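You operate a simulated robot arm through the tools that you are given. There is no shell and no other tool. Be economical: measure what you need, move in short steps, check, and stop when the job is done.

Carry out the task below with a simulated robot arm. There is one attempt and no reset: what you move stays moved.

JOB
Rasp the pale flare off the striped wooden block.
Fine: crank the flare round to the black grip, throw the low red lever on, stop when it has gone and lay the rasp back on the mat; no finger on its teeth.

Only the result counts: the job must be done as asked and must still hold three seconds after the hand-in. Knocking over, shifting, dropping, spilling or breaking anything else fails it.

ROBOT AND FRAMES
A 7-joint arm with a two-finger parallel gripper on a trunk, on a base that drives. Base frame: it is fixed to the floor where the robot stands at the start and does not move with it; the origin is under the middle of the robot, x ahead of it, y to its left, z up. Lengths are in cm, angles in degrees, forces in N, time in s.
With the tool pointing down near the work surface it reaches from about 36 to 76 cm from the robot's upright axis, wherever it stands. Its first joint turns from -115.0 to 115.0 degrees. Places, roughly: black lever [40, -10, 40]; green crank [50, -10, 60]; grey mat [150, -80, 80]; low red lever [70, -20, 60]; red-handled rasp [150, -75, 75]; striped wooden block (10x10x6 cm) [50, -10, 60]; yellow knob [40, -30, 60]. Payload 3.91 kg.
The tool frame sits at the grasp point between the pads (the TCP): z along the fingers, y along the line on which they close. The tips reach 3 cm beyond it. The gripper opens to 11 cm. The fingers are 2 cm wide and 1 cm thick; the gripper's body (4.8 by 11.2 cm) begins 5.5 cm behind the TCP.
Orientation is told as [roll, pitch, yaw] about the base's x, y, z axes, in that order, counted from this pose: with the fingers straight down and closing along the base's y, the tool's x points along the base's -x, its y along +y and its z along -z.

CONTROLS
- The arm moves only by the tool send_rows. Its argument "commands" is a list of rows, each an object of numbers (a shift or turn left out is 0, a gripper value left out holds the last): "wx", "wy", "wz": the turn, a rotation vector about the base's x, y, z in degrees; "x", "y", "z": the shift along the base's x, y, z in cm; "gripper": the closure, from 0 (fully open) to 1 (shut). In form: [{"wx": .., "wy": .., "wz": .., "x": .., "y": .., "z": .., "gripper": ..}, ...]. A call has 1 to 10 rows; each row is the pose to reach, as a shift and turn from the pose commanded when the call began. Each row takes 0.2 s and may step no farther than 5 cm and 8.6 degrees from the row before; otherwise, or with a gripper value out of range, the whole call is refused. Where a pose cannot be reached the arm comes as near as it can. A force on the tool above 40 N (or 10 N above the force at the start of the call, whichever is more), or a blocked arm, ends the call early, and 0.2 s more pass. Each finger travels about 10.8 cm/s and halts on what it meets, pressing with about 22 N; the grip force reading is that of the motor and also rises with nothing between the fingers. The clock runs only during rows and for 0.2 s after the last one: add rows that repeat a pose to give the fingers time. It gives the time, the measured TCP pose, the force on the tool (base axes), the opening and the grip force at its end, in the units of the frame above (readings bear some noise), with the torque about the TCP (base axes, N m) and any sound that the robot's microphone picked up.
- Cameras (640 x 400 px; columns grow to the right, rows downward): "scene" is now at [0.6, 10.3, 131.28]; the picture's right is [-0.61, -0.80, 0.00], its down [-0.56, 0.42, -0.71] and it looks along [0.57, -0.43, -0.70] (base axes); focal length 257 px, centre (320, 200). "wrist" rides on the gripper at [7.2, 1.7, -10.3] in the tool frame; the picture's right is [-0.23, 0.97, 0.00], its down [-0.76, -0.18, -0.62] and it looks along [-0.61, -0.14, 0.78] (tool axes); focal length 222 px, centre (320, 200). There is no depth. A picture from a camera that has moved, and an enlarged one, comes with that camera's place and axes in the base frame and with its lens.
- grab_frame(camera): a new picture of that camera. No time passes.
- slide_trunk(by): slides the trunk up (or, below 0, down) by that many cm; the arm and the scene camera ride with it, the base frame stays. It gives what a move gives, with no picture.
- steer(legs): drives the robot by 1 to 6 legs, each [ahead, turn to the left] in cm and degrees, along the robot's own axes; the way and the turn of a leg run together, so that a leg with both is an arc; at most 150 cm and 180 degrees a leg. The arm and the cameras ride along, it lands a little off, and it stops where it bumps. It gives what a move gives.
- turn_head(pan, tilt): turns the head with the scene camera to pan (to the left, within 155 degrees either way) and tilt (down, from -29 to 69), counted from straight ahead of the robot. It gives what a move gives.
- inspect(camera, box): a new picture of the part [left, top, right, bottom] of that camera's present view, enlarged. No time passes.
- close_job(): hands the job in; it is judged then, once.

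Work in short steps. Places have to be worked out from the pictures, the camera data and where the tool is seen: move nearer, look again, correct. Check each grasp and each placing, and mend what went wrong. You have 120 turns and 98 pictures in all, those below and enlarged ones among them. Open the gripper and draw the arm clear of the work before you hand the job in, unless the task says otherwise; then end with one line.

The tools are called after "Request:" as name(argument=value, ...) on one line, values as JSON. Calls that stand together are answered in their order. send_rows: Moves the arm, as the interface text tells. Its arguments: {"type":"object","properties":{"commands":{"type":"array"}},"required":["commands"]} The other tools are called the same way: slide_trunk (by) slides the trunk up or down; steer (legs) drives the base; turn_head (pan, tilt) turns the head that bears the scene camera; grab_frame (camera) takes a picture; inspect (camera, box) takes an enlarged picture of a part of a camera's view; close_job () hands the job in.

At the start:

```text
time_s: 0.0
position: [47.25, -4.77, 108.87]
tcp_rot: [0.1, 0.0, 0.0]
force: [-0.9, 0.1, 0.1]
wrist_torque: [0.01, -0.01, 0.03]
opening: 10.99
grip_force: 0.1
trunk travel left (down, up): [-42.5, 56.5]
robot x, y, heading: [0.1, 0.17, 0.1]
head pan, tilt: [-37.3, 44.4]
```

scene: 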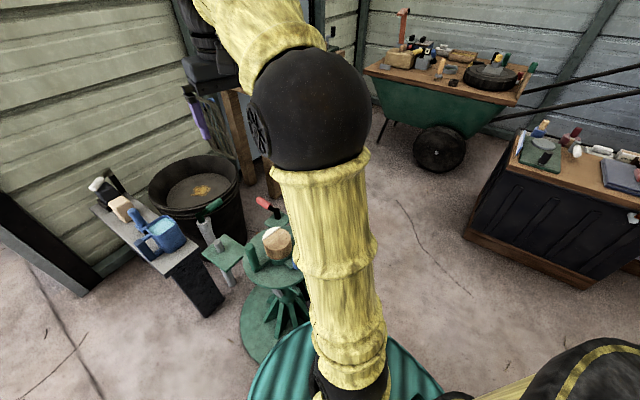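
wrist: 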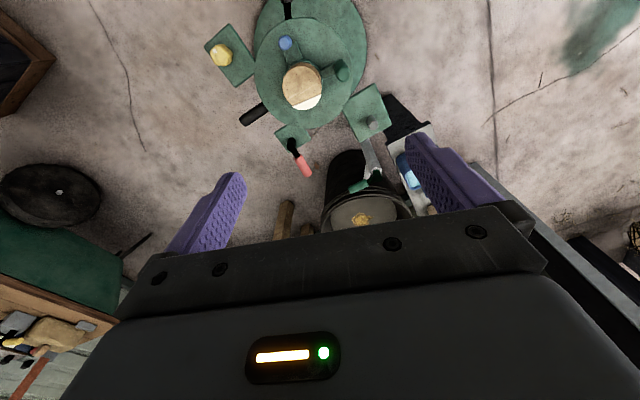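

The machine is under the arm; I enlarge both views of it and the work surfaces where the rasp may lie.

Request:
inspect(camera="wrist", box=[190, 0, 450, 230])

Request:
inspect(camera="scene", box=[360, 0, 640, 230])

Request:
inspect(camera="scene", box=[80, 150, 320, 350])

```text
1.74 times, centred on (320, 115) of wrist
camera zoom: at [39.91, -2.85, 119.21], right [0.23, 0.97, 0.0], down [0.76, -0.18, 0.62], along [0.61, -0.14, -0.78], focal length 386 px, centre (320, 348)
```

zoom: 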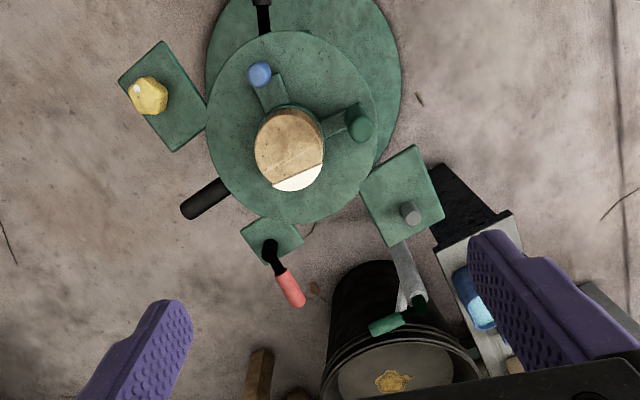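

```text
1.74 times, centred on (500, 115) of scene
camera zoom: at [0.6, 10.3, 131.28], right [-0.61, -0.8, 0.0], down [-0.56, 0.42, -0.71], along [0.57, -0.43, -0.7], focal length 447 px, centre (7, 348)
```

zoom: 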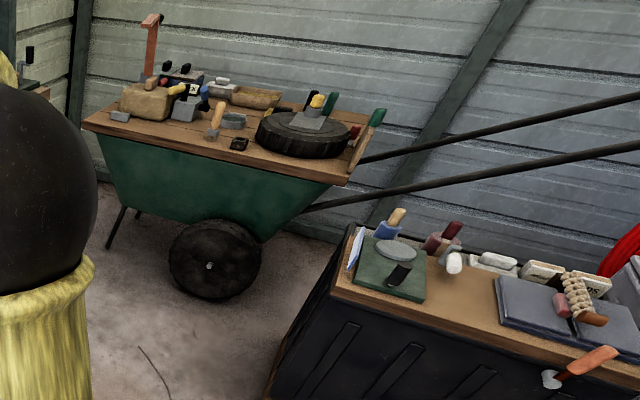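

```text
2.00 times, centred on (200, 250) of scene
camera zoom: at [0.6, 10.3, 131.28], right [-0.61, -0.8, 0.0], down [-0.56, 0.42, -0.71], along [0.57, -0.43, -0.7], focal length 514 px, centre (560, 100)
```

zoom: 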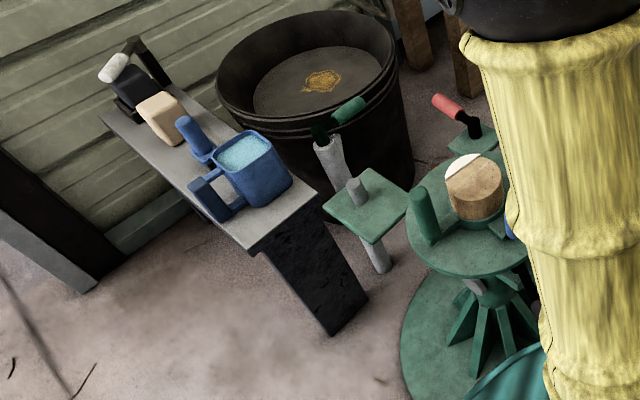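

The block sits near (50,-9) with its flare facing about +x; a black bar sits near (55,-25). I swing the arm to the left to clear the scene view of the machine.

Request:
send_rows(commands=[{"y": 5}, {"y": 10}, {"y": 15}, {"y": 20}, {"y": 25}, {"y": 30}, {"y": 35}, {"y": 40}])

Request:
turn_head(pan=-15, tilt=55)

Request:
grab_frame(camera="scene")

```text
time_s: 1.8
position: [46.81, 34.08, 108.65]
tcp_rot: [0.0, 0.0, 0.0]
force: [-0.6, -0.5, 0.1]
wrist_torque: [0.09, -0.02, 0.01]
opening: 11.0
grip_force: 0.0
out of reach, approached as far as the arm can: row 8
trunk travel left (down, up): [-42.5, 56.5]
robot x, y, heading: [0.1, -0.21, 0.1]
head pan, tilt: [-37.3, 44.4]
```

```text
time_s: 2.7
position: [46.98, 34.21, 108.79]
tcp_rot: [0.1, -0.1, 0.0]
force: [0.6, -0.2, -0.6]
wrist_torque: [0.03, 0.0, -0.02]
opening: 11.0
grip_force: 0.1
trunk travel left (down, up): [-42.5, 56.5]
robot x, y, heading: [0.31, 0.04, 0.0]
head pan, tilt: [-15.0, 55.0]
```

```text
92 pictures are left
camera scene: at [1.06, 13.39, 129.85], right [-0.26, -0.97, 0.0], down [-0.79, 0.21, -0.57], along [0.55, -0.15, -0.82], focal length 257 px, centre (320, 200)
```

scene: 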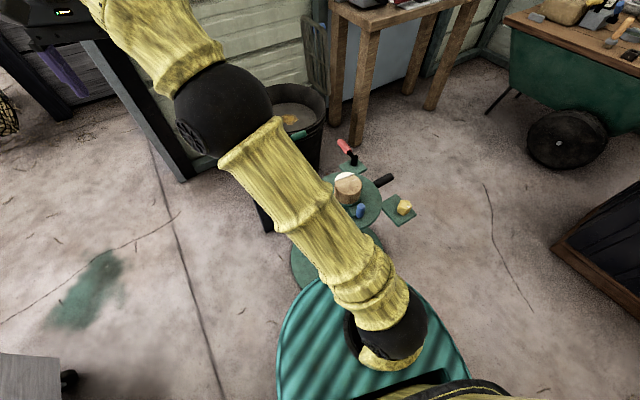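

Request:
inspect(camera="scene", box=[280, 120, 440, 250])

```text
3.08 times, centred on (360, 185) of scene
camera zoom: at [1.06, 13.39, 129.85], right [-0.26, -0.97, 0.0], down [-0.79, 0.21, -0.57], along [0.55, -0.15, -0.82], focal length 790 px, centre (197, 246)
```

zoom: 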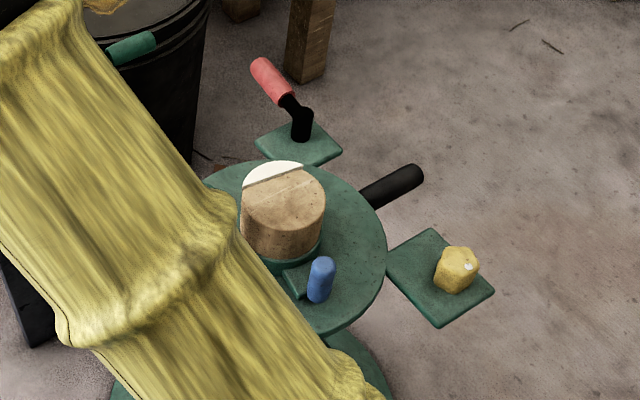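

Now a closer look with the wrist camera over the machine, keeping well above it.

Request:
send_rows(commands=[{"y": -5}, {"y": -10}, {"y": -15}, {"y": -20}, {"y": -25}, {"y": -30}, {"y": -35, "z": -3}, {"y": -38, "z": -7}, {"y": -39, "z": -11}])

Request:
send_rows(commands=[{"z": -4}, {"z": -8}, {"z": -11}])

Request:
grab_frame(camera="wrist")

```text
refused: row 7 steps farther than a row can; nothing moved
```

```text
time_s: 3.5
position: [46.97, 34.08, 97.58]
tcp_rot: [0.0, 0.0, 0.0]
force: [-0.7, -0.2, 0.2]
wrist_torque: [-0.02, -0.01, 0.01]
opening: 10.99
grip_force: 0.2
trunk travel left (down, up): [-42.5, 56.5]
robot x, y, heading: [0.18, 0.01, 0.1]
head pan, tilt: [-15.0, 55.0]
```

```text
90 pictures are left
camera wrist: at [39.76, 35.89, 107.96], right [0.23, 0.97, 0.0], down [0.76, -0.18, 0.62], along [0.61, -0.14, -0.78], focal length 222 px, centre (320, 200)
```

wrist: 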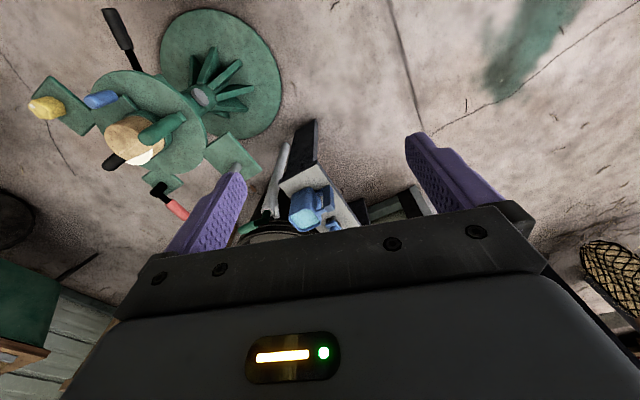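

I'm going to slide back over the machine with legal steps.

Request:
send_rows(commands=[{"y": -5}, {"y": -10}, {"y": -15}, {"y": -20}, {"y": -25}, {"y": -30}, {"y": -35}, {"y": -39}, {"y": -40, "z": -4}, {"y": -40, "z": -8}])

Request:
grab_frame(camera="wrist")

Request:
inspect(camera="wrist", box=[160, 0, 440, 200])

```text
time_s: 5.7
position: [47.04, -5.83, 89.84]
tcp_rot: [0.0, 0.0, 0.0]
force: [0.5, 0.0, -0.6]
wrist_torque: [0.01, -0.02, 0.0]
opening: 11.01
grip_force: 0.2
trunk travel left (down, up): [-42.5, 56.5]
robot x, y, heading: [-0.35, -0.2, -0.1]
head pan, tilt: [-15.0, 55.0]
```

```text
89 pictures are left
camera wrist: at [39.7, -4.02, 100.11], right [0.23, 0.97, 0.0], down [0.76, -0.18, 0.62], along [0.61, -0.14, -0.78], focal length 222 px, centre (320, 200)
```

wrist: 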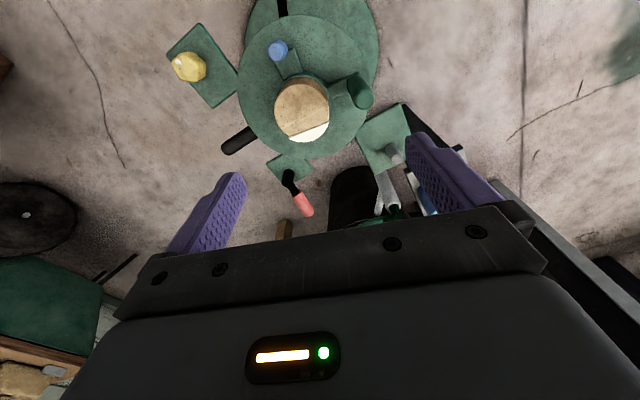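

```text
2.00 times, centred on (300, 100) of wrist
camera zoom: at [39.7, -4.02, 100.11], right [0.23, 0.97, 0.0], down [0.76, -0.18, 0.62], along [0.61, -0.14, -0.78], focal length 444 px, centre (360, 400)
```

zoom: 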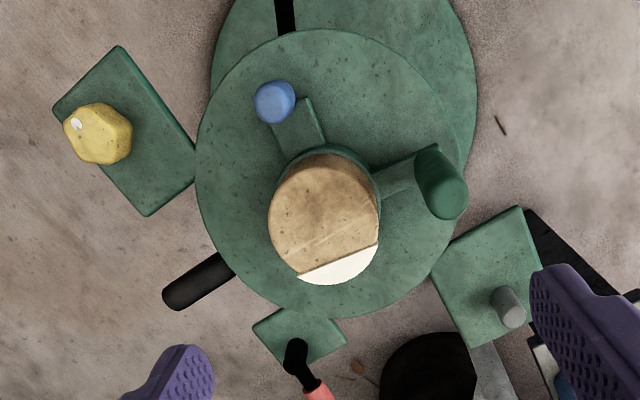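

I judge the peg top of the green crank at about (48.8, -0.3, 69), block centre (50.2, -9.3), flare at about +8°, black grip at about -73°. I go above the peg and check.

Request:
send_rows(commands=[{"x": 1, "y": 3}, {"x": 1.8, "y": 5.5, "z": -3}, {"x": 1.8, "y": 5.5, "z": -8}, {"x": 1.8, "y": 5.5, "z": -12}, {"x": 1.8, "y": 5.5, "z": -14}])

Request:
grab_frame(camera="wrist")

Request:
inspect(camera="scene", box=[240, 100, 440, 260])

```text
time_s: 6.9
position: [48.91, -0.34, 75.6]
tcp_rot: [0.0, 0.0, -0.1]
force: [-0.1, 0.1, -0.3]
wrist_torque: [-0.03, 0.04, -0.02]
opening: 11.02
grip_force: 0.0
trunk travel left (down, up): [-42.5, 56.5]
robot x, y, heading: [0.14, -0.29, 0.2]
head pan, tilt: [-15.0, 55.0]
```

```text
87 pictures are left
camera wrist: at [41.7, 1.44, 85.94], right [0.23, 0.97, 0.0], down [0.76, -0.18, 0.62], along [0.61, -0.14, -0.78], focal length 222 px, centre (320, 200)
```

wrist: 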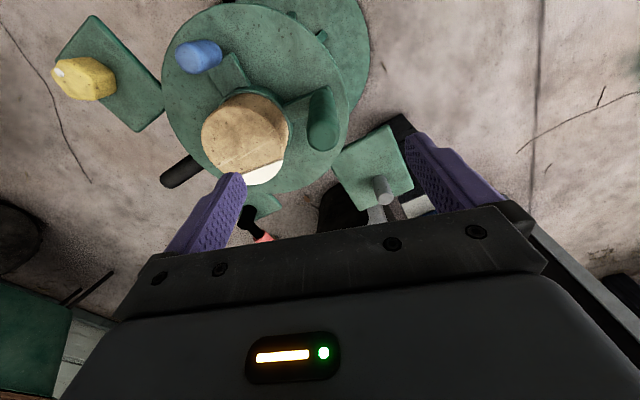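

```text
2.50 times, centred on (340, 180) of scene
camera zoom: at [1.07, 13.39, 129.85], right [-0.26, -0.97, 0.0], down [-0.79, 0.21, -0.57], along [0.55, -0.15, -0.82], focal length 642 px, centre (270, 250)
```

zoom: 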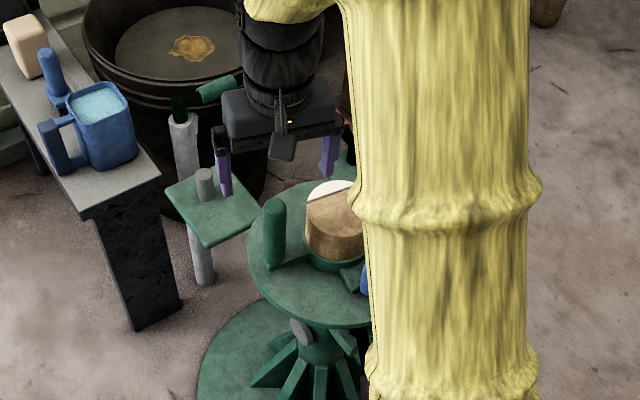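

Peg is confirmed at about (48.8,-0.1), top z≈68, block top ≈62.5. I pre-close to about 6.5 cm, lower to z≈65.5 and grip the peg.

Request:
send_rows(commands=[{"gripper": 0.4}, {"gripper": 0.4}, {"y": 0.3, "z": -4, "gripper": 0.4}, {"y": 0.3, "z": -8, "gripper": 0.4}, {"y": 0.3, "z": -10, "gripper": 0.4}])

Request:
inspect(camera="scene", box=[240, 100, 440, 260])

Request:
grab_frame(camera="wrist")

```text
time_s: 8.1
position: [48.81, -0.08, 65.62]
tcp_rot: [0.0, 0.0, 0.0]
force: [-0.5, -0.1, -0.8]
wrist_torque: [-0.05, -0.02, 0.01]
opening: 6.61
grip_force: 0.1
trunk travel left (down, up): [-42.5, 56.5]
robot x, y, heading: [-0.11, -0.24, 0.1]
head pan, tilt: [-15.0, 55.0]
```

```text
2.50 times, centred on (340, 180) of scene
camera zoom: at [1.07, 13.39, 129.85], right [-0.26, -0.97, 0.0], down [-0.79, 0.21, -0.57], along [0.55, -0.15, -0.82], focal length 642 px, centre (270, 250)
```

zoom: 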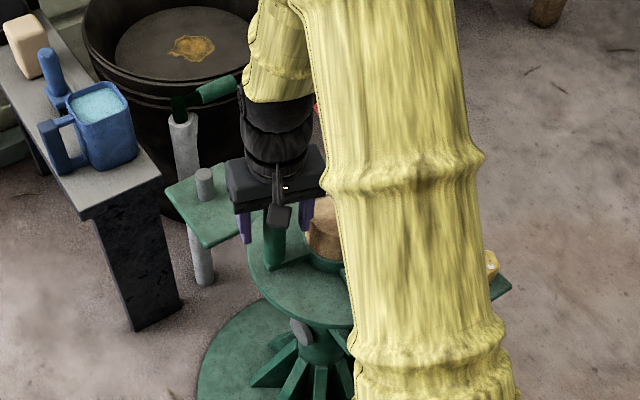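

```text
84 pictures are left
camera wrist: at [41.55, 1.69, 75.99], right [0.23, 0.97, 0.0], down [0.76, -0.18, 0.62], along [0.61, -0.14, -0.78], focal length 222 px, centre (320, 200)
```

wrist: 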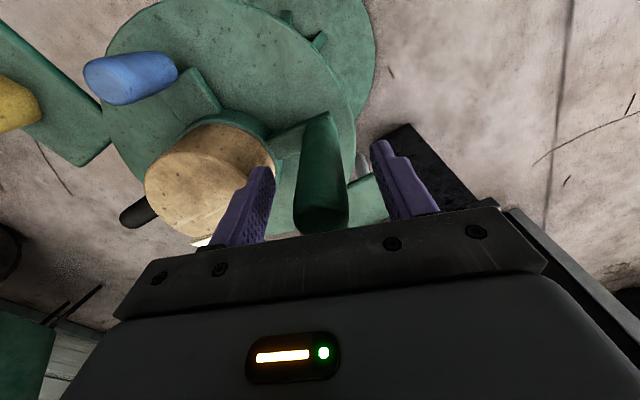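

The peg stands between the fingers, so I close on it.

Request:
send_rows(commands=[{"gripper": 0.75}, {"gripper": 1}, {"gripper": 1}, {"gripper": 1}])

```text
time_s: 9.1
position: [48.82, -0.13, 65.65]
tcp_rot: [0.1, -0.1, 0.0]
force: [-0.9, 0.8, -5.8]
wrist_torque: [-0.06, -1.2, -0.17]
opening: 2.94
grip_force: 44.6
trunk travel left (down, up): [-42.5, 56.5]
robot x, y, heading: [-0.3, -0.24, -0.0]
head pan, tilt: [-15.0, 55.0]
```

Gripped (2.94 cm). I crank a first clockwise 17° about the block centre to test the turning, watching the force.

Request:
send_rows(commands=[{"x": 0.7, "y": 0.1, "wz": -4}, {"x": 1.4, "y": 0.13, "wz": -8.5}, {"x": 2.05, "y": 0.1, "wz": -12.5}, {"x": 2.7, "y": 0.0, "wz": -16.5}])

Request:
grab_frame(camera="wrist")

```text
time_s: 10.1
position: [51.46, -0.12, 65.52]
tcp_rot: [0.1, 0.0, -16.6]
force: [1.4, -3.5, 2.5]
wrist_torque: [0.12, 0.55, 0.23]
opening: 2.94
grip_force: 44.9
trunk travel left (down, up): [-42.5, 56.5]
robot x, y, heading: [0.22, -0.37, 0.2]
head pan, tilt: [-15.0, 55.0]
```

```text
83 pictures are left
camera wrist: at [45.05, 3.81, 75.99], right [0.5, 0.87, 0.0], down [0.68, -0.39, 0.62], along [0.54, -0.31, -0.78], focal length 222 px, centre (320, 200)
```

wrist: 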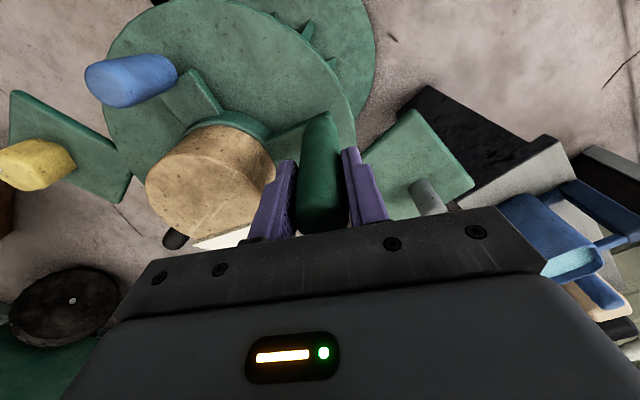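

The block turns with the crank at low force. I continue to about half way.

Request:
send_rows(commands=[{"x": 0.65, "y": -0.1, "wz": -4}, {"x": 1.3, "y": -0.28, "wz": -8}, {"x": 1.95, "y": -0.48, "wz": -12}, {"x": 2.54, "y": -0.73, "wz": -16}, {"x": 3.14, "y": -1.02, "wz": -20}, {"x": 3.71, "y": -1.35, "wz": -24}, {"x": 4.27, "y": -1.72, "wz": -28}, {"x": 4.79, "y": -2.13, "wz": -32}])

Request:
grab_frame(camera="wrist")

```text
time_s: 11.9
position: [56.32, -1.75, 65.58]
tcp_rot: [0.0, -0.1, -48.4]
force: [17.6, 22.6, 10.1]
wrist_torque: [-1.43, 0.59, 0.12]
opening: 2.95
grip_force: 45.6
trunk travel left (down, up): [-42.5, 56.5]
robot x, y, heading: [-0.18, 0.16, 0.2]
head pan, tilt: [-15.0, 55.0]
```

```text
82 pictures are left
camera wrist: at [52.85, 4.78, 75.97], right [0.88, 0.48, 0.0], down [0.37, -0.69, 0.62], along [0.3, -0.55, -0.78], focal length 222 px, centre (320, 200)
```

wrist: 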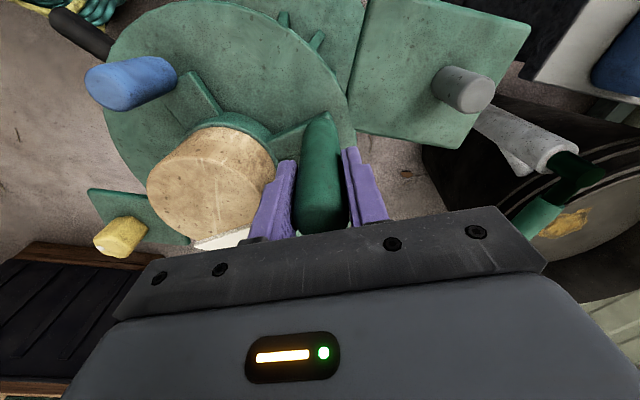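

Force is pushing outward radially (~28 N), so my circle is a bit small here; I shift the assumed centre to (50.75,-9.2) and take a short step.

Request:
send_rows(commands=[{"x": 0.25, "y": 0.3, "wz": 0}, {"x": 0.55, "y": 0.1, "wz": -4}, {"x": 1.0, "y": -0.35, "wz": -8}])

```text
time_s: 12.7
position: [57.38, -2.46, 65.67]
tcp_rot: [0.0, 0.0, -56.4]
force: [15.7, 6.6, 13.0]
wrist_torque: [0.02, 0.36, 0.69]
opening: 2.94
grip_force: 44.5
trunk travel left (down, up): [-42.5, 56.5]
robot x, y, heading: [0.03, -0.2, -0.0]
head pan, tilt: [-15.0, 55.0]
```

Force has dropped; I continue with a slightly larger radius.

Request:
send_rows(commands=[{"x": 0.7, "y": -0.23, "wz": -4}, {"x": 1.13, "y": -0.75, "wz": -8}, {"x": 1.52, "y": -1.29, "wz": -12}, {"x": 1.87, "y": -1.86, "wz": -16}])

Request:
grab_frame(camera="wrist")

Request:
grab_frame(camera="scene")

```text
time_s: 13.7
position: [59.04, -4.58, 65.65]
tcp_rot: [-0.1, 0.1, -72.7]
force: [-10.0, -12.4, 11.3]
wrist_torque: [-0.17, -0.94, 0.58]
opening: 2.96
grip_force: 45.0
trunk travel left (down, up): [-42.5, 56.5]
robot x, y, heading: [0.13, 0.1, 0.1]
head pan, tilt: [-15.0, 55.0]
```

```text
81 pictures are left
camera wrist: at [58.42, 2.98, 75.96], right [1.0, 0.07, 0.0], down [0.06, -0.78, 0.62], along [0.04, -0.62, -0.78], focal length 222 px, centre (320, 200)
```

wrist: 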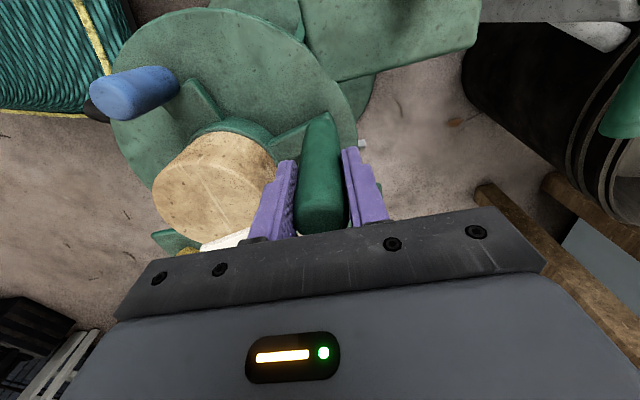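

```text
80 pictures are left
camera scene: at [0.86, 13.3, 129.86], right [-0.26, -0.97, 0.0], down [-0.79, 0.21, -0.57], along [0.56, -0.15, -0.82], focal length 257 px, centre (320, 200)
```

scene: 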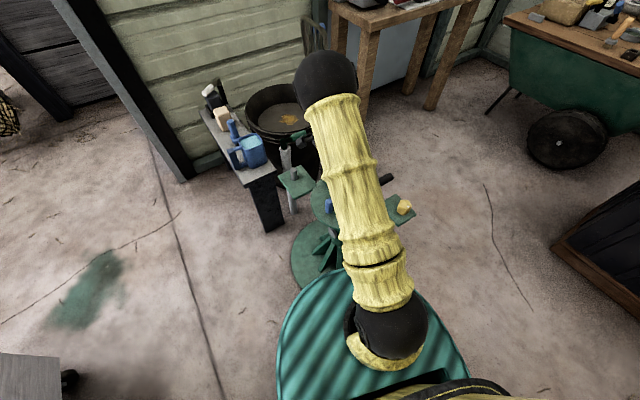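

About 8° remain before the flare (≈-65°) faces the grip (≈-73°). I take the last step at slightly smaller radius.

Request:
send_rows(commands=[{"x": 0.1, "y": -0.76, "wz": -4}, {"x": 0.35, "y": -1.36, "wz": -8}])

```text
time_s: 14.3
position: [59.58, -5.71, 65.71]
tcp_rot: [0.1, 0.1, -80.5]
force: [2.5, -4.2, 4.7]
wrist_torque: [-0.79, -0.01, 0.59]
opening: 2.96
grip_force: 44.6
trunk travel left (down, up): [-42.5, 56.5]
robot x, y, heading: [-0.35, 0.03, 0.1]
head pan, tilt: [-15.0, 55.0]
```

Now I release, rise and look down at the block and grip to check the alignment.

Request:
send_rows(commands=[{"gripper": 0.6}, {"gripper": 0.4}, {"gripper": 0.4}, {"z": 4}, {"z": 8}, {"z": 12}, {"z": 16, "x": -3}, {"z": 20, "x": -5}, {"z": 24, "x": -5, "y": 2}, {"z": 28, "x": -5, "y": 4}])

Request:
grab_frame(camera="wrist")

```text
time_s: 16.5
position: [54.41, -1.73, 93.58]
tcp_rot: [0.0, -0.1, -80.4]
force: [0.4, -0.1, 0.4]
wrist_torque: [-0.02, 0.01, 0.02]
opening: 6.6
grip_force: 0.1
trunk travel left (down, up): [-42.5, 56.5]
robot x, y, heading: [0.28, -0.11, -0.1]
head pan, tilt: [-15.0, 55.0]
```

```text
79 pictures are left
camera wrist: at [54.75, 5.8, 103.88], right [1.0, -0.06, 0.0], down [-0.05, -0.78, 0.62], along [-0.04, -0.62, -0.78], focal length 222 px, centre (320, 200)
```

wrist: 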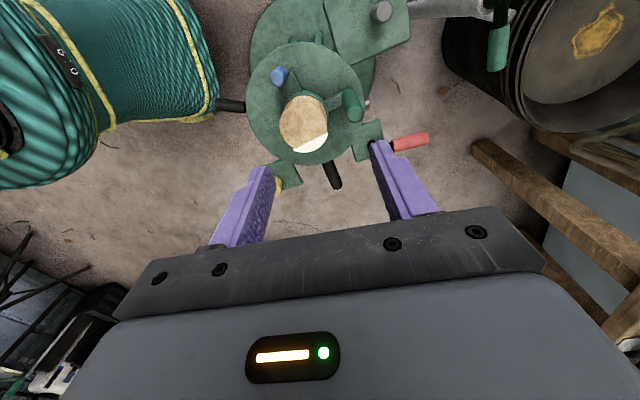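

Request:
inspect(camera="wrist", box=[230, 30, 430, 200])

```text
2.35 times, centred on (330, 115) of wrist
camera zoom: at [54.75, 5.8, 103.88], right [1.0, -0.06, 0.0], down [-0.05, -0.78, 0.62], along [-0.04, -0.62, -0.78], focal length 523 px, centre (296, 400)
```

zoom: 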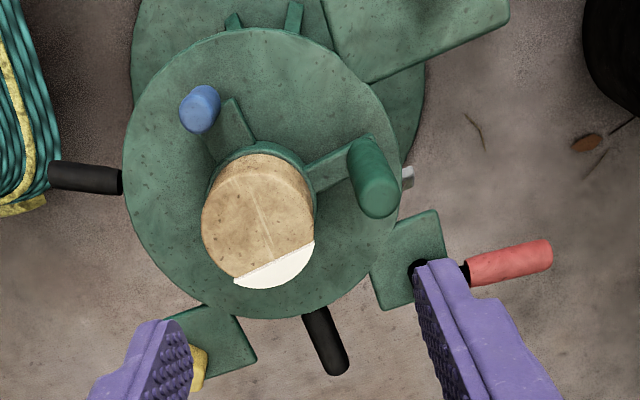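

The flare is near -69° against about -72° for the grip; I zoom in tighter to measure it precisely.

Request:
inspect(camera="wrist", box=[270, 80, 370, 194])

```text
3.51 times, centred on (320, 137) of wrist
camera zoom: at [54.75, 5.8, 103.88], right [1.0, -0.06, 0.0], down [-0.05, -0.78, 0.62], along [-0.04, -0.62, -0.78], focal length 779 px, centre (320, 421)
```

zoom: 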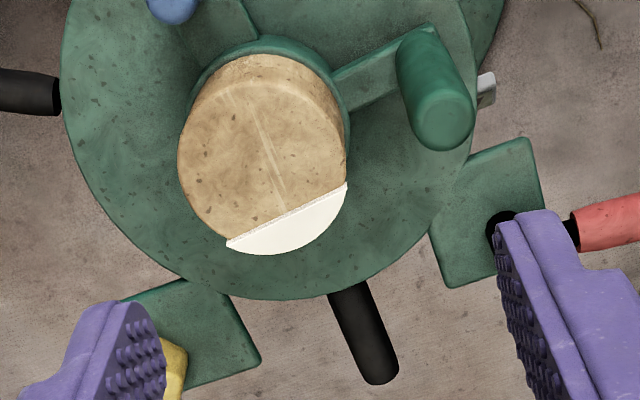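

Estimates of the flare angle range -66 to -76°, roughly on the grip's. Next I look at the red lever closely: turn the gripper back and place the camera above it.

Request:
send_rows(commands=[{"wz": 8.4, "x": 1, "y": -2}, {"wz": 16.8, "x": 2, "y": -4}, {"wz": 25.2, "x": 3, "y": -6}, {"wz": 33.6, "x": 4, "y": -8}, {"wz": 42, "x": 5, "y": -10}, {"wz": 50, "x": 6, "y": -12, "z": -2}, {"wz": 58, "x": 7, "y": -14, "z": -5}, {"wz": 66, "x": 7, "y": -15, "z": -8}, {"wz": 74, "x": 7, "y": -15, "z": -11}, {"wz": 80.5, "x": 7, "y": -15, "z": -13}])

Request:
grab_frame(camera="wrist")

```text
time_s: 18.7
position: [61.61, -16.67, 80.71]
tcp_rot: [0.0, 0.0, 0.1]
force: [0.0, 0.1, 0.2]
wrist_torque: [0.0, 0.01, -0.02]
opening: 6.6
grip_force: 0.1
trunk travel left (down, up): [-42.5, 56.5]
robot x, y, heading: [-0.09, -0.04, -0.2]
head pan, tilt: [-15.0, 55.0]
```

```text
76 pictures are left
camera wrist: at [54.37, -14.98, 91.03], right [0.23, 0.97, 0.0], down [0.76, -0.18, 0.62], along [0.61, -0.14, -0.78], focal length 222 px, centre (320, 200)
```

wrist: 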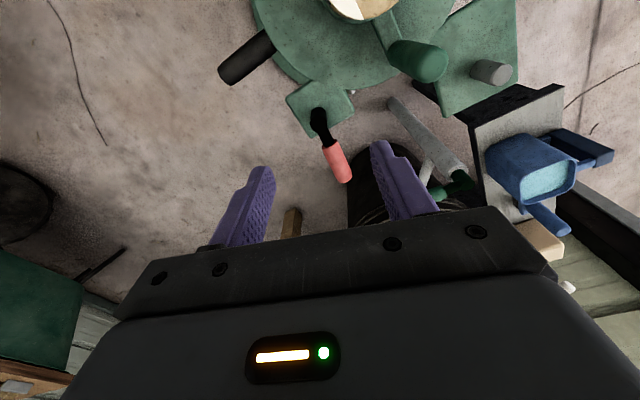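

Request:
inspect(camera="wrist", box=[200, 0, 440, 200])

```text
2.00 times, centred on (320, 100) of wrist
camera zoom: at [54.37, -14.98, 91.03], right [0.23, 0.97, 0.0], down [0.76, -0.18, 0.62], along [0.61, -0.14, -0.78], focal length 444 px, centre (320, 400)
```

zoom: 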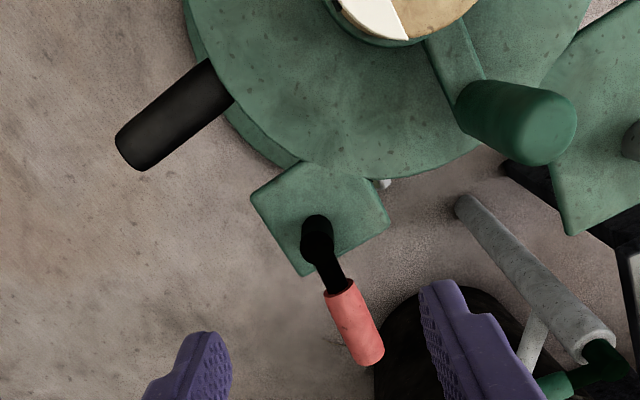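

The red lever's pivot is near (66,-17.8,54) and its handle runs out to about (78,-15.6,55). I move above the handle at (72,-16.7) with yaw ≈10° and descend partway.

Request:
send_rows(commands=[{"x": 4, "wz": 5}, {"x": 8, "wz": 10}, {"x": 10.4, "wz": 10, "z": -2}, {"x": 10.4, "wz": 10, "z": -7}, {"x": 10.4, "wz": 10, "z": -12}, {"x": 10.4, "wz": 10, "z": -17}])

Request:
grab_frame(camera="wrist")

Request:
turn_head(pan=-10, tilt=35)

Request:
grab_frame(camera="scene")

```text
time_s: 20.1
position: [71.88, -16.92, 63.69]
tcp_rot: [0.1, 0.0, 10.0]
force: [-0.5, 0.5, 0.5]
wrist_torque: [-0.02, -0.01, 0.0]
opening: 6.58
grip_force: 0.1
trunk travel left (down, up): [-42.5, 56.5]
robot x, y, heading: [-0.03, -0.15, 0.1]
head pan, tilt: [-15.0, 55.0]
```

```text
74 pictures are left
camera wrist: at [64.55, -16.47, 73.94], right [0.05, 1.0, 0.0], down [0.78, -0.04, 0.62], along [0.62, -0.03, -0.78], focal length 222 px, centre (320, 200)
```

wrist: 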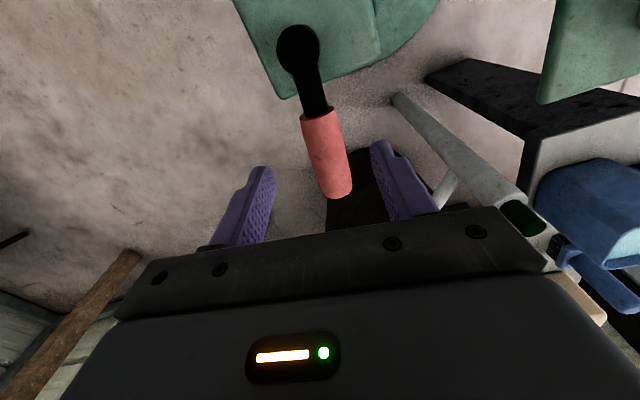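

```text
time_s: 20.9
position: [72.0, -16.94, 63.62]
tcp_rot: [-0.1, 0.0, 10.0]
force: [0.9, 0.0, 1.2]
wrist_torque: [0.01, -0.03, -0.04]
opening: 6.59
grip_force: 0.0
trunk travel left (down, up): [-42.5, 56.5]
robot x, y, heading: [-0.52, 0.12, -0.0]
head pan, tilt: [-10.0, 35.0]
```

```text
73 pictures are left
camera scene: at [2.77, 13.72, 132.66], right [-0.17, -0.98, 0.0], down [-0.57, 0.1, -0.82], along [0.81, -0.14, -0.57], focal length 257 px, centre (320, 200)
```

scene: 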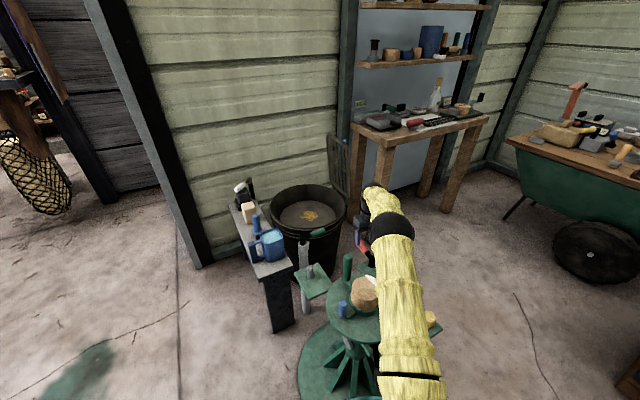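

The handle runs between the finger line at (72.5,-16.6), z≈55.5. I lower to it and close.

Request:
send_rows(commands=[{"x": 0.3, "y": 0.2, "z": -4}, {"x": 0.5, "y": 0.3, "z": -8}, {"x": 0.5, "y": 0.3, "z": -8, "gripper": 0.7}, {"x": 0.5, "y": 0.3, "z": -8, "gripper": 1}, {"x": 0.5, "y": 0.3, "z": -8, "gripper": 1}, {"x": 0.5, "y": 0.3, "z": -8, "gripper": 1}])

Request:
grab_frame(camera="wrist")

```text
time_s: 22.3
position: [72.47, -16.62, 55.81]
tcp_rot: [-0.1, -0.1, 10.0]
force: [5.6, -9.3, 1.4]
wrist_torque: [-0.11, 0.08, 0.81]
opening: 2.91
grip_force: 45.4
trunk travel left (down, up): [-42.5, 56.5]
robot x, y, heading: [0.04, -0.04, -0.1]
head pan, tilt: [-10.0, 35.0]
```

```text
72 pictures are left
camera wrist: at [64.98, -16.13, 66.09], right [0.05, 1.0, 0.0], down [0.78, -0.04, 0.62], along [0.62, -0.04, -0.78], focal length 222 px, centre (320, 200)
```

wrist: 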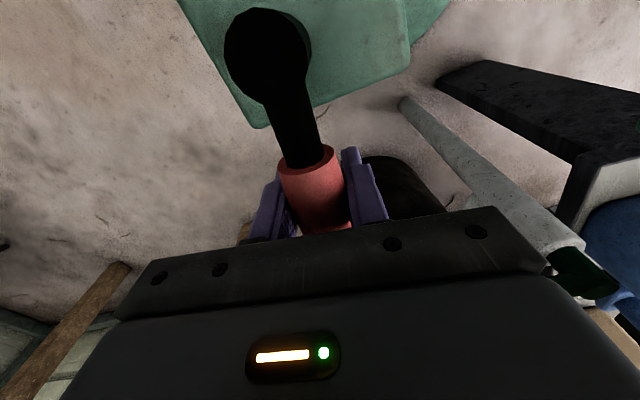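

Gripped on the handle; the post looks like a vertical pivot. I test a small counter-clockwise swing about (65.7,-18).

Request:
send_rows(commands=[{"x": -0.1, "y": 0.5, "wz": 4}, {"x": -0.2, "y": 1.0, "wz": 8}])

```text
time_s: 22.9
position: [72.33, -16.47, 55.68]
tcp_rot: [-0.8, -0.2, 16.4]
force: [7.7, -3.6, -4.0]
wrist_torque: [-0.59, 0.23, -1.33]
opening: 3.05
grip_force: 44.9
trunk travel left (down, up): [-42.5, 56.5]
robot x, y, heading: [0.01, -0.4, 0.1]
head pan, tilt: [-10.0, 35.0]
stopped in row 2: the force on the tool passed its limit at 54 N (the readings are from after the stop); the commanded pose is now the measured one
```

Blocked that way; I test clockwise.

Request:
send_rows(commands=[{"x": 0.0, "y": -0.2, "wz": -6}, {"x": 0.1, "y": -0.7, "wz": -10}, {"x": 0.2, "y": -1.2, "wz": -14}])

```text
time_s: 23.7
position: [72.37, -17.71, 55.82]
tcp_rot: [-0.6, -0.1, 2.8]
force: [-0.9, -5.0, -3.3]
wrist_torque: [-0.16, -0.56, 0.36]
opening: 2.91
grip_force: 45.2
trunk travel left (down, up): [-42.5, 56.5]
robot x, y, heading: [0.1, -0.06, -0.3]
head pan, tilt: [-10.0, 35.0]
```

It swings clockwise freely. I follow the arc about the pivot.

Request:
send_rows(commands=[{"x": 0.0, "y": -0.76, "wz": -6.5}, {"x": -0.09, "y": -1.57, "wz": -13.5}, {"x": -0.3, "y": -2.36, "wz": -20.5}, {"x": -0.6, "y": -3.12, "wz": -27.5}, {"x": -0.99, "y": -3.84, "wz": -34.5}, {"x": -1.46, "y": -4.51, "wz": -41.5}])

Request:
grab_frame(camera="wrist")

```text
time_s: 25.1
position: [71.05, -22.13, 55.86]
tcp_rot: [-0.5, -0.2, -38.8]
force: [-5.1, 3.5, -3.7]
wrist_torque: [-0.8, -0.74, 0.14]
opening: 2.94
grip_force: 44.5
trunk travel left (down, up): [-42.5, 56.5]
robot x, y, heading: [0.14, 0.19, -0.1]
head pan, tilt: [-10.0, 35.0]
```

```text
71 pictures are left
camera wrist: at [66.45, -15.98, 66.08], right [0.79, 0.62, -0.01], down [0.49, -0.61, 0.63], along [0.38, -0.5, -0.78], focal length 222 px, centre (320, 200)
```

wrist: 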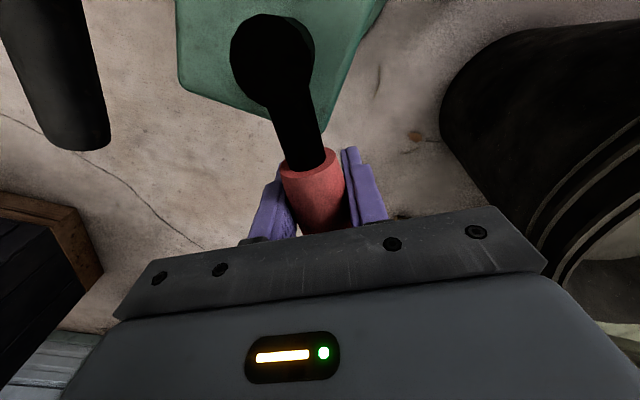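

Still free, with no click yet; I continue further.

Request:
send_rows(commands=[{"x": -0.63, "y": -0.53, "wz": -7}, {"x": -1.24, "y": -1.05, "wz": -14}, {"x": -1.91, "y": -1.5, "wz": -21}, {"x": -2.63, "y": -1.86, "wz": -28}])

```text
time_s: 25.8
position: [70.43, -22.27, 55.81]
tcp_rot: [0.2, -0.3, -52.2]
force: [12.5, -3.0, -10.8]
wrist_torque: [0.21, 0.11, 1.19]
opening: 3.25
grip_force: 44.2
trunk travel left (down, up): [-42.5, 56.5]
robot x, y, heading: [0.18, -0.06, 0.4]
head pan, tilt: [-10.0, 35.0]
stopped in row 3: the force on the tool passed its limit at 57 N (the readings are from after the stop); the commanded pose is now the measured one
```

It reached an end stop at about -42°, roughly 50° from the start. I release, rise and look.

Request:
send_rows(commands=[{"gripper": 0.6}, {"gripper": 0.4}, {"gripper": 0.4}, {"z": 4}, {"z": 8}, {"z": 12}, {"z": 16}, {"z": 20}])

Request:
grab_frame(camera="wrist")

```text
time_s: 27.6
position: [70.17, -22.55, 75.85]
tcp_rot: [0.1, -0.3, -52.3]
force: [0.1, -0.1, -0.1]
wrist_torque: [-0.01, -0.01, 0.02]
opening: 6.6
grip_force: 0.1
trunk travel left (down, up): [-42.5, 56.5]
robot x, y, heading: [0.05, 0.12, -0.1]
head pan, tilt: [-10.0, 35.0]
```

```text
70 pictures are left
camera wrist: at [67.01, -15.59, 86.18], right [0.91, 0.42, 0.0], down [0.32, -0.71, 0.63], along [0.26, -0.57, -0.78], focal length 222 px, centre (320, 200)
```

wrist: 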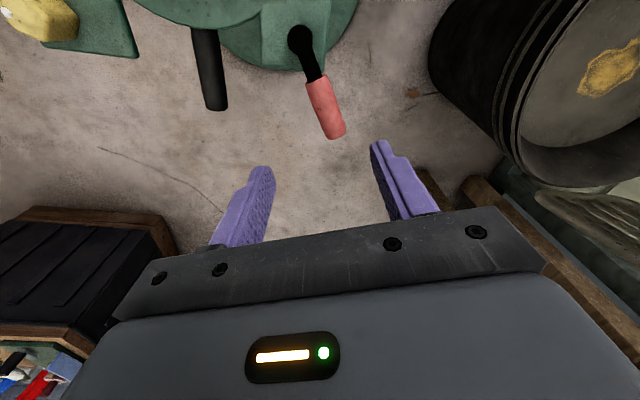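

The lever is thrown. I move so that the wrist camera sees both block and black grip to check the flare's alignment once more.

Request:
send_rows(commands=[{"z": 4, "x": -2, "y": 2}, {"z": 8, "x": -4, "y": 4}, {"z": 12, "x": -6, "y": 6}, {"z": 16, "x": -8, "y": 8}, {"z": 16, "x": -11, "y": 11}, {"z": 16, "x": -14, "y": 14}, {"z": 16, "x": -17, "y": 17}, {"z": 16, "x": -20, "y": 20}, {"z": 16, "x": -22, "y": 23}, {"z": 16, "x": -24, "y": 25}])

Request:
inspect(camera="wrist", box=[240, 20, 440, 180])

```text
time_s: 29.8
position: [45.89, 2.77, 92.0]
tcp_rot: [0.1, -0.5, -52.4]
force: [0.2, -0.1, 0.5]
wrist_torque: [0.0, 0.0, 0.02]
opening: 6.61
grip_force: 0.1
trunk travel left (down, up): [-42.5, 56.5]
robot x, y, heading: [0.19, -0.06, -0.1]
head pan, tilt: [-10.0, 35.0]
```

```text
2.50 times, centred on (340, 100) of wrist
camera zoom: at [42.83, 9.63, 102.28], right [0.91, 0.42, 0.0], down [0.32, -0.71, 0.63], along [0.26, -0.57, -0.78], focal length 555 px, centre (270, 450)
```

zoom: 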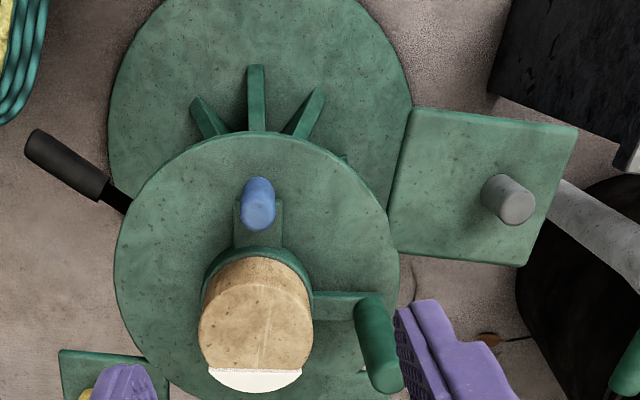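

Measured twice, the flare is at ≈-66.5° and the grip at ≈-72°: about 5° short. I go back to the crank to see whether it still turns.

Request:
send_rows(commands=[{"x": 3.5, "y": -2}, {"x": 7, "y": -4.5}, {"x": 10, "y": -6.5, "z": -2}, {"x": 13, "y": -8.4, "z": -5}, {"x": 13.5, "y": -8.4, "z": -9}, {"x": 13.5, "y": -8.4, "z": -13}, {"x": 13.5, "y": -8.4, "z": -16}])

Request:
grab_frame(camera="wrist")

```text
time_s: 31.4
position: [59.91, -5.86, 75.99]
tcp_rot: [0.1, -0.4, -52.3]
force: [0.1, 0.0, -0.5]
wrist_torque: [0.02, -0.01, 0.0]
opening: 6.58
grip_force: 0.0
trunk travel left (down, up): [-42.5, 56.5]
robot x, y, heading: [-0.16, 0.09, 0.0]
head pan, tilt: [-10.0, 35.0]
```

```text
68 pictures are left
camera wrist: at [56.69, 1.07, 86.27], right [0.91, 0.42, 0.0], down [0.32, -0.71, 0.63], along [0.26, -0.57, -0.78], focal length 222 px, centre (320, 200)
```

wrist: 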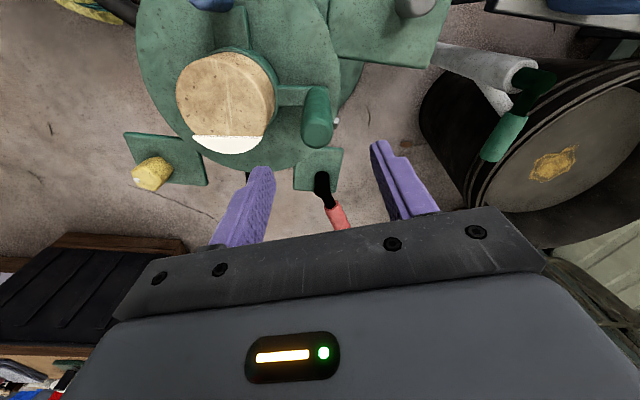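

The peg is at (59.6,-5.7); I lower, grip and read the force.

Request:
send_rows(commands=[{"x": -0.3, "y": 0.1, "z": -5}, {"x": -0.3, "y": 0.1, "z": -10.3}, {"x": -0.3, "y": 0.1, "z": -10.3, "gripper": 0.7}, {"x": -0.3, "y": 0.1, "z": -10.3, "gripper": 1}, {"x": -0.3, "y": 0.1, "z": -10.3, "gripper": 1}, {"x": -0.3, "y": 0.1, "z": -10.3, "gripper": 1}])

```text
refused: row 2 steps farther than a row can; nothing moved
```

Request:
send_rows(commands=[{"x": -0.3, "y": 0.1, "z": -4.5}, {"x": -0.3, "y": 0.1, "z": -8}, {"x": -0.3, "y": 0.1, "z": -10.3}, {"x": -0.3, "y": 0.1, "z": -10.3, "gripper": 0.7}, {"x": -0.3, "y": 0.1, "z": -10.3, "gripper": 1}, {"x": -0.3, "y": 0.1, "z": -10.3, "gripper": 1}, {"x": -0.3, "y": 0.1, "z": -10.3, "gripper": 1}])

```text
time_s: 33.0
position: [59.4, -5.78, 65.64]
tcp_rot: [0.1, -0.2, -52.4]
force: [-22.4, -10.7, -5.8]
wrist_torque: [-0.24, -0.46, -0.13]
opening: 2.96
grip_force: 45.5
trunk travel left (down, up): [-42.5, 56.5]
robot x, y, heading: [-0.19, -0.18, 0.3]
head pan, tilt: [-10.0, 35.0]
```

Gripped. I turn gently 5.5° further clockwise, relieving the inward force.

Request:
send_rows(commands=[{"x": -0.3, "y": -0.15}, {"x": -0.2, "y": -0.5, "wz": -2.5}, {"x": -0.05, "y": -1.0, "wz": -5.5}])

```text
time_s: 33.8
position: [59.58, -5.96, 65.63]
tcp_rot: [0.1, -0.1, -57.5]
force: [-6.1, 25.5, -7.1]
wrist_torque: [-1.34, 1.39, 0.11]
opening: 2.96
grip_force: 45.0
trunk travel left (down, up): [-42.5, 56.5]
robot x, y, heading: [0.33, -0.07, 0.2]
head pan, tilt: [-10.0, 35.0]
```

It resists at 25 N: the red lever locks the spindle. I let go, put the lever back off, correct the angle and throw it on again.

Request:
send_rows(commands=[{"y": 0.7, "wz": 2.5}, {"y": 0.7, "wz": 5, "gripper": 0.6}, {"y": 0.7, "wz": 5, "gripper": 0.4}, {"y": 0.7, "wz": 5, "gripper": 0.4}, {"z": 4, "y": 0.7, "wz": 5}, {"z": 8, "y": 0.7, "wz": 5}, {"z": 10, "y": -2, "x": 2, "wz": 5}, {"z": 10, "y": -5.5, "x": 4, "wz": 5}, {"z": 10, "y": -9, "x": 7, "wz": 5}, {"z": 10, "y": -12.5, "x": 9, "wz": 5}])

Request:
send_rows(commands=[{"y": -3.2, "x": 1.9}, {"y": -3.2, "x": 1.9, "z": -4.5}])

Request:
grab_frame(camera="wrist")

```text
time_s: 36.0
position: [68.43, -19.11, 75.74]
tcp_rot: [0.0, -0.4, -52.8]
force: [-0.1, -0.3, -0.1]
wrist_torque: [0.01, -0.02, -0.01]
opening: 6.61
grip_force: 0.0
trunk travel left (down, up): [-42.5, 56.5]
robot x, y, heading: [0.18, 0.03, 0.2]
head pan, tilt: [-10.0, 35.0]
```

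```text
time_s: 36.5
position: [70.42, -22.47, 71.26]
tcp_rot: [0.1, -0.3, -52.8]
force: [-0.2, 0.3, 0.0]
wrist_torque: [0.03, -0.01, 0.0]
opening: 6.59
grip_force: 0.1
trunk travel left (down, up): [-42.5, 56.5]
robot x, y, heading: [0.02, -0.08, 0.1]
head pan, tilt: [-10.0, 35.0]
```

```text
67 pictures are left
camera wrist: at [67.32, -15.61, 81.57], right [0.91, 0.41, 0.0], down [0.32, -0.71, 0.63], along [0.26, -0.57, -0.78], focal length 222 px, centre (320, 200)
```

wrist: 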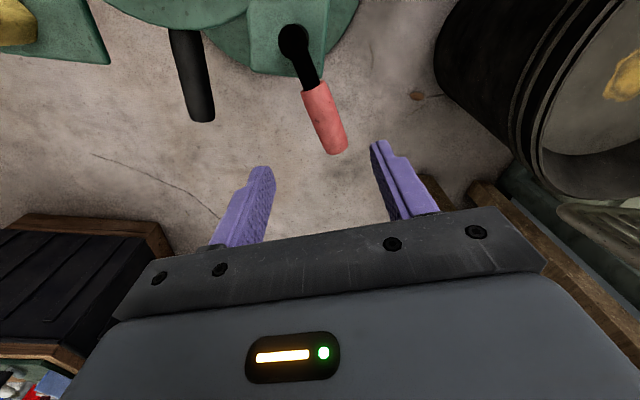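

The handle now runs at about -46°. I align, descend, grip.

Request:
send_rows(commands=[{"x": 0.5, "z": -4.5, "wz": 5}, {"x": 0.5, "z": -9, "wz": 5}, {"x": 0.5, "z": -13, "wz": 5}, {"x": 0.5, "z": -15.5, "wz": 5}, {"x": 0.5, "z": -15.5, "wz": 5, "gripper": 0.7}, {"x": 0.5, "z": -15.5, "wz": 5, "gripper": 1}, {"x": 0.5, "z": -15.5, "wz": 5, "gripper": 1}, {"x": 0.5, "z": -15.5, "wz": 5, "gripper": 1}])

```text
time_s: 38.4
position: [70.83, -22.48, 55.49]
tcp_rot: [0.1, -0.4, -47.9]
force: [-2.0, -1.2, -1.3]
wrist_torque: [-0.26, -0.22, 0.99]
opening: 3.04
grip_force: 44.9
trunk travel left (down, up): [-42.5, 56.5]
robot x, y, heading: [0.11, 0.31, 0.4]
head pan, tilt: [-10.0, 35.0]
```

I swing it back counter-clockwise along the arc.

Request:
send_rows(commands=[{"x": 0.52, "y": 0.67, "wz": 7}, {"x": 0.94, "y": 1.39, "wz": 14}, {"x": 1.27, "y": 2.15, "wz": 21}, {"x": 1.51, "y": 2.95, "wz": 28}, {"x": 1.64, "y": 3.77, "wz": 35}, {"x": 1.68, "y": 4.6, "wz": 42}, {"x": 1.63, "y": 5.31, "wz": 48}, {"x": 1.55, "y": 5.75, "wz": 52}])

```text
time_s: 40.1
position: [72.53, -16.79, 55.44]
tcp_rot: [0.3, -0.1, 4.1]
force: [-3.3, -23.0, -15.7]
wrist_torque: [0.32, -0.45, 1.28]
opening: 3.13
grip_force: 44.9
trunk travel left (down, up): [-42.5, 56.5]
robot x, y, heading: [0.24, 0.04, 0.1]
head pan, tilt: [-10.0, 35.0]
```

Lever is back at its start. I release, rise, and go back to the crank peg.

Request:
send_rows(commands=[{"y": -0.3, "gripper": 0.6}, {"y": -0.3, "gripper": 0.4}, {"y": -0.3, "gripper": 0.4}, {"z": 5}, {"z": 10}, {"z": 15}, {"z": 20}, {"z": 20, "x": -3.3, "y": 3}, {"z": 20, "x": -6.6, "y": 6}, {"z": 20, "x": -10, "y": 9}])

Request:
send_rows(commands=[{"x": -2.2, "y": 1.9}, {"x": -2.8, "y": 1.9, "z": -4}, {"x": -2.8, "y": 1.9, "z": -6.5}])

Request:
grab_frame(camera="wrist")

```text
time_s: 42.4
position: [62.41, -7.58, 75.86]
tcp_rot: [0.2, -0.4, 4.2]
force: [-0.1, 0.6, 0.5]
wrist_torque: [0.03, 0.01, -0.01]
opening: 6.61
grip_force: 0.1
trunk travel left (down, up): [-42.5, 56.5]
robot x, y, heading: [0.06, -0.02, 0.1]
head pan, tilt: [-10.0, 35.0]
```

```text
time_s: 43.1
position: [59.96, -5.93, 69.1]
tcp_rot: [0.2, -0.3, 4.2]
force: [-0.1, 0.5, -0.6]
wrist_torque: [0.06, 0.02, -0.01]
opening: 6.58
grip_force: 0.0
trunk travel left (down, up): [-42.5, 56.5]
robot x, y, heading: [0.18, 0.07, 0.3]
head pan, tilt: [-10.0, 35.0]
```

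```text
66 pictures are left
camera wrist: at [52.37, -4.62, 79.45], right [0.16, 0.99, 0.0], down [0.77, -0.12, 0.63], along [0.62, -0.09, -0.78], focal length 222 px, centre (320, 200)
```

wrist: 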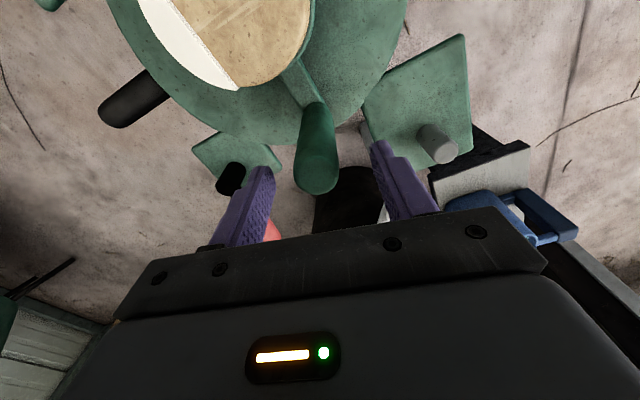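

Peg is between the fingers at (59.5,-5.9). I lower, grip, then turn 5.5° clockwise.

Request:
send_rows(commands=[{"x": -0.4, "z": -3.5}, {"x": -0.4, "z": -3.5, "gripper": 0.7}, {"x": -0.4, "z": -3.5, "gripper": 1}, {"x": -0.4, "z": -3.5, "gripper": 1}, {"x": -0.4, "z": -3.5, "gripper": 1}])

Request:
send_rows(commands=[{"x": 0.15, "y": -0.5, "wz": -3}, {"x": 0.27, "y": -0.95, "wz": -6}, {"x": 0.27, "y": -0.95, "wz": -6}])

```text
time_s: 44.4
position: [59.2, -5.87, 65.76]
tcp_rot: [0.1, -0.3, 4.3]
force: [-3.1, -0.4, -2.5]
wrist_torque: [-1.35, -0.91, -0.09]
opening: 2.96
grip_force: 45.2
trunk travel left (down, up): [-42.5, 56.5]
robot x, y, heading: [-0.26, -0.1, 0.2]
head pan, tilt: [-10.0, 35.0]
```

```text
time_s: 45.1
position: [59.58, -6.69, 65.77]
tcp_rot: [0.2, -0.5, -1.8]
force: [6.2, -2.5, 5.0]
wrist_torque: [-1.31, 0.29, 0.44]
opening: 2.96
grip_force: 44.9
trunk travel left (down, up): [-42.5, 56.5]
robot x, y, heading: [0.3, 0.33, -0.0]
head pan, tilt: [-10.0, 35.0]
```

It turned freely ~5°. I release, rise, and check the angle from above.

Request:
send_rows(commands=[{"gripper": 0.6}, {"gripper": 0.4}, {"gripper": 0.4}, {"z": 5}, {"z": 10}, {"z": 15}, {"z": 18, "x": -4}, {"z": 21, "x": -8}, {"z": 24, "x": -12}, {"z": 26, "x": -15}])

Request:
inspect(camera="wrist", box=[200, 10, 400, 170])

```text
time_s: 47.4
position: [44.59, -6.53, 91.68]
tcp_rot: [0.2, -0.4, -1.8]
force: [0.5, 0.1, -0.3]
wrist_torque: [-0.01, 0.01, 0.01]
opening: 6.61
grip_force: 0.1
trunk travel left (down, up): [-42.5, 56.5]
robot x, y, heading: [-0.0, 0.13, 0.2]
head pan, tilt: [-10.0, 35.0]
```

```text
2.50 times, centred on (300, 90) of wrist
camera zoom: at [37.3, -4.62, 102.03], right [0.26, 0.97, 0.0], down [0.75, -0.2, 0.63], along [0.61, -0.16, -0.78], focal length 555 px, centre (370, 475)
```

zoom: 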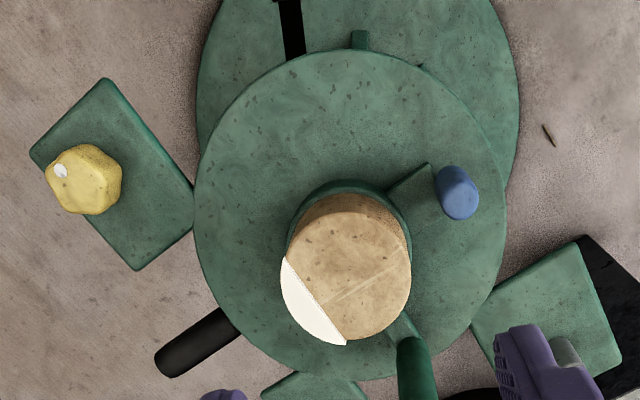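

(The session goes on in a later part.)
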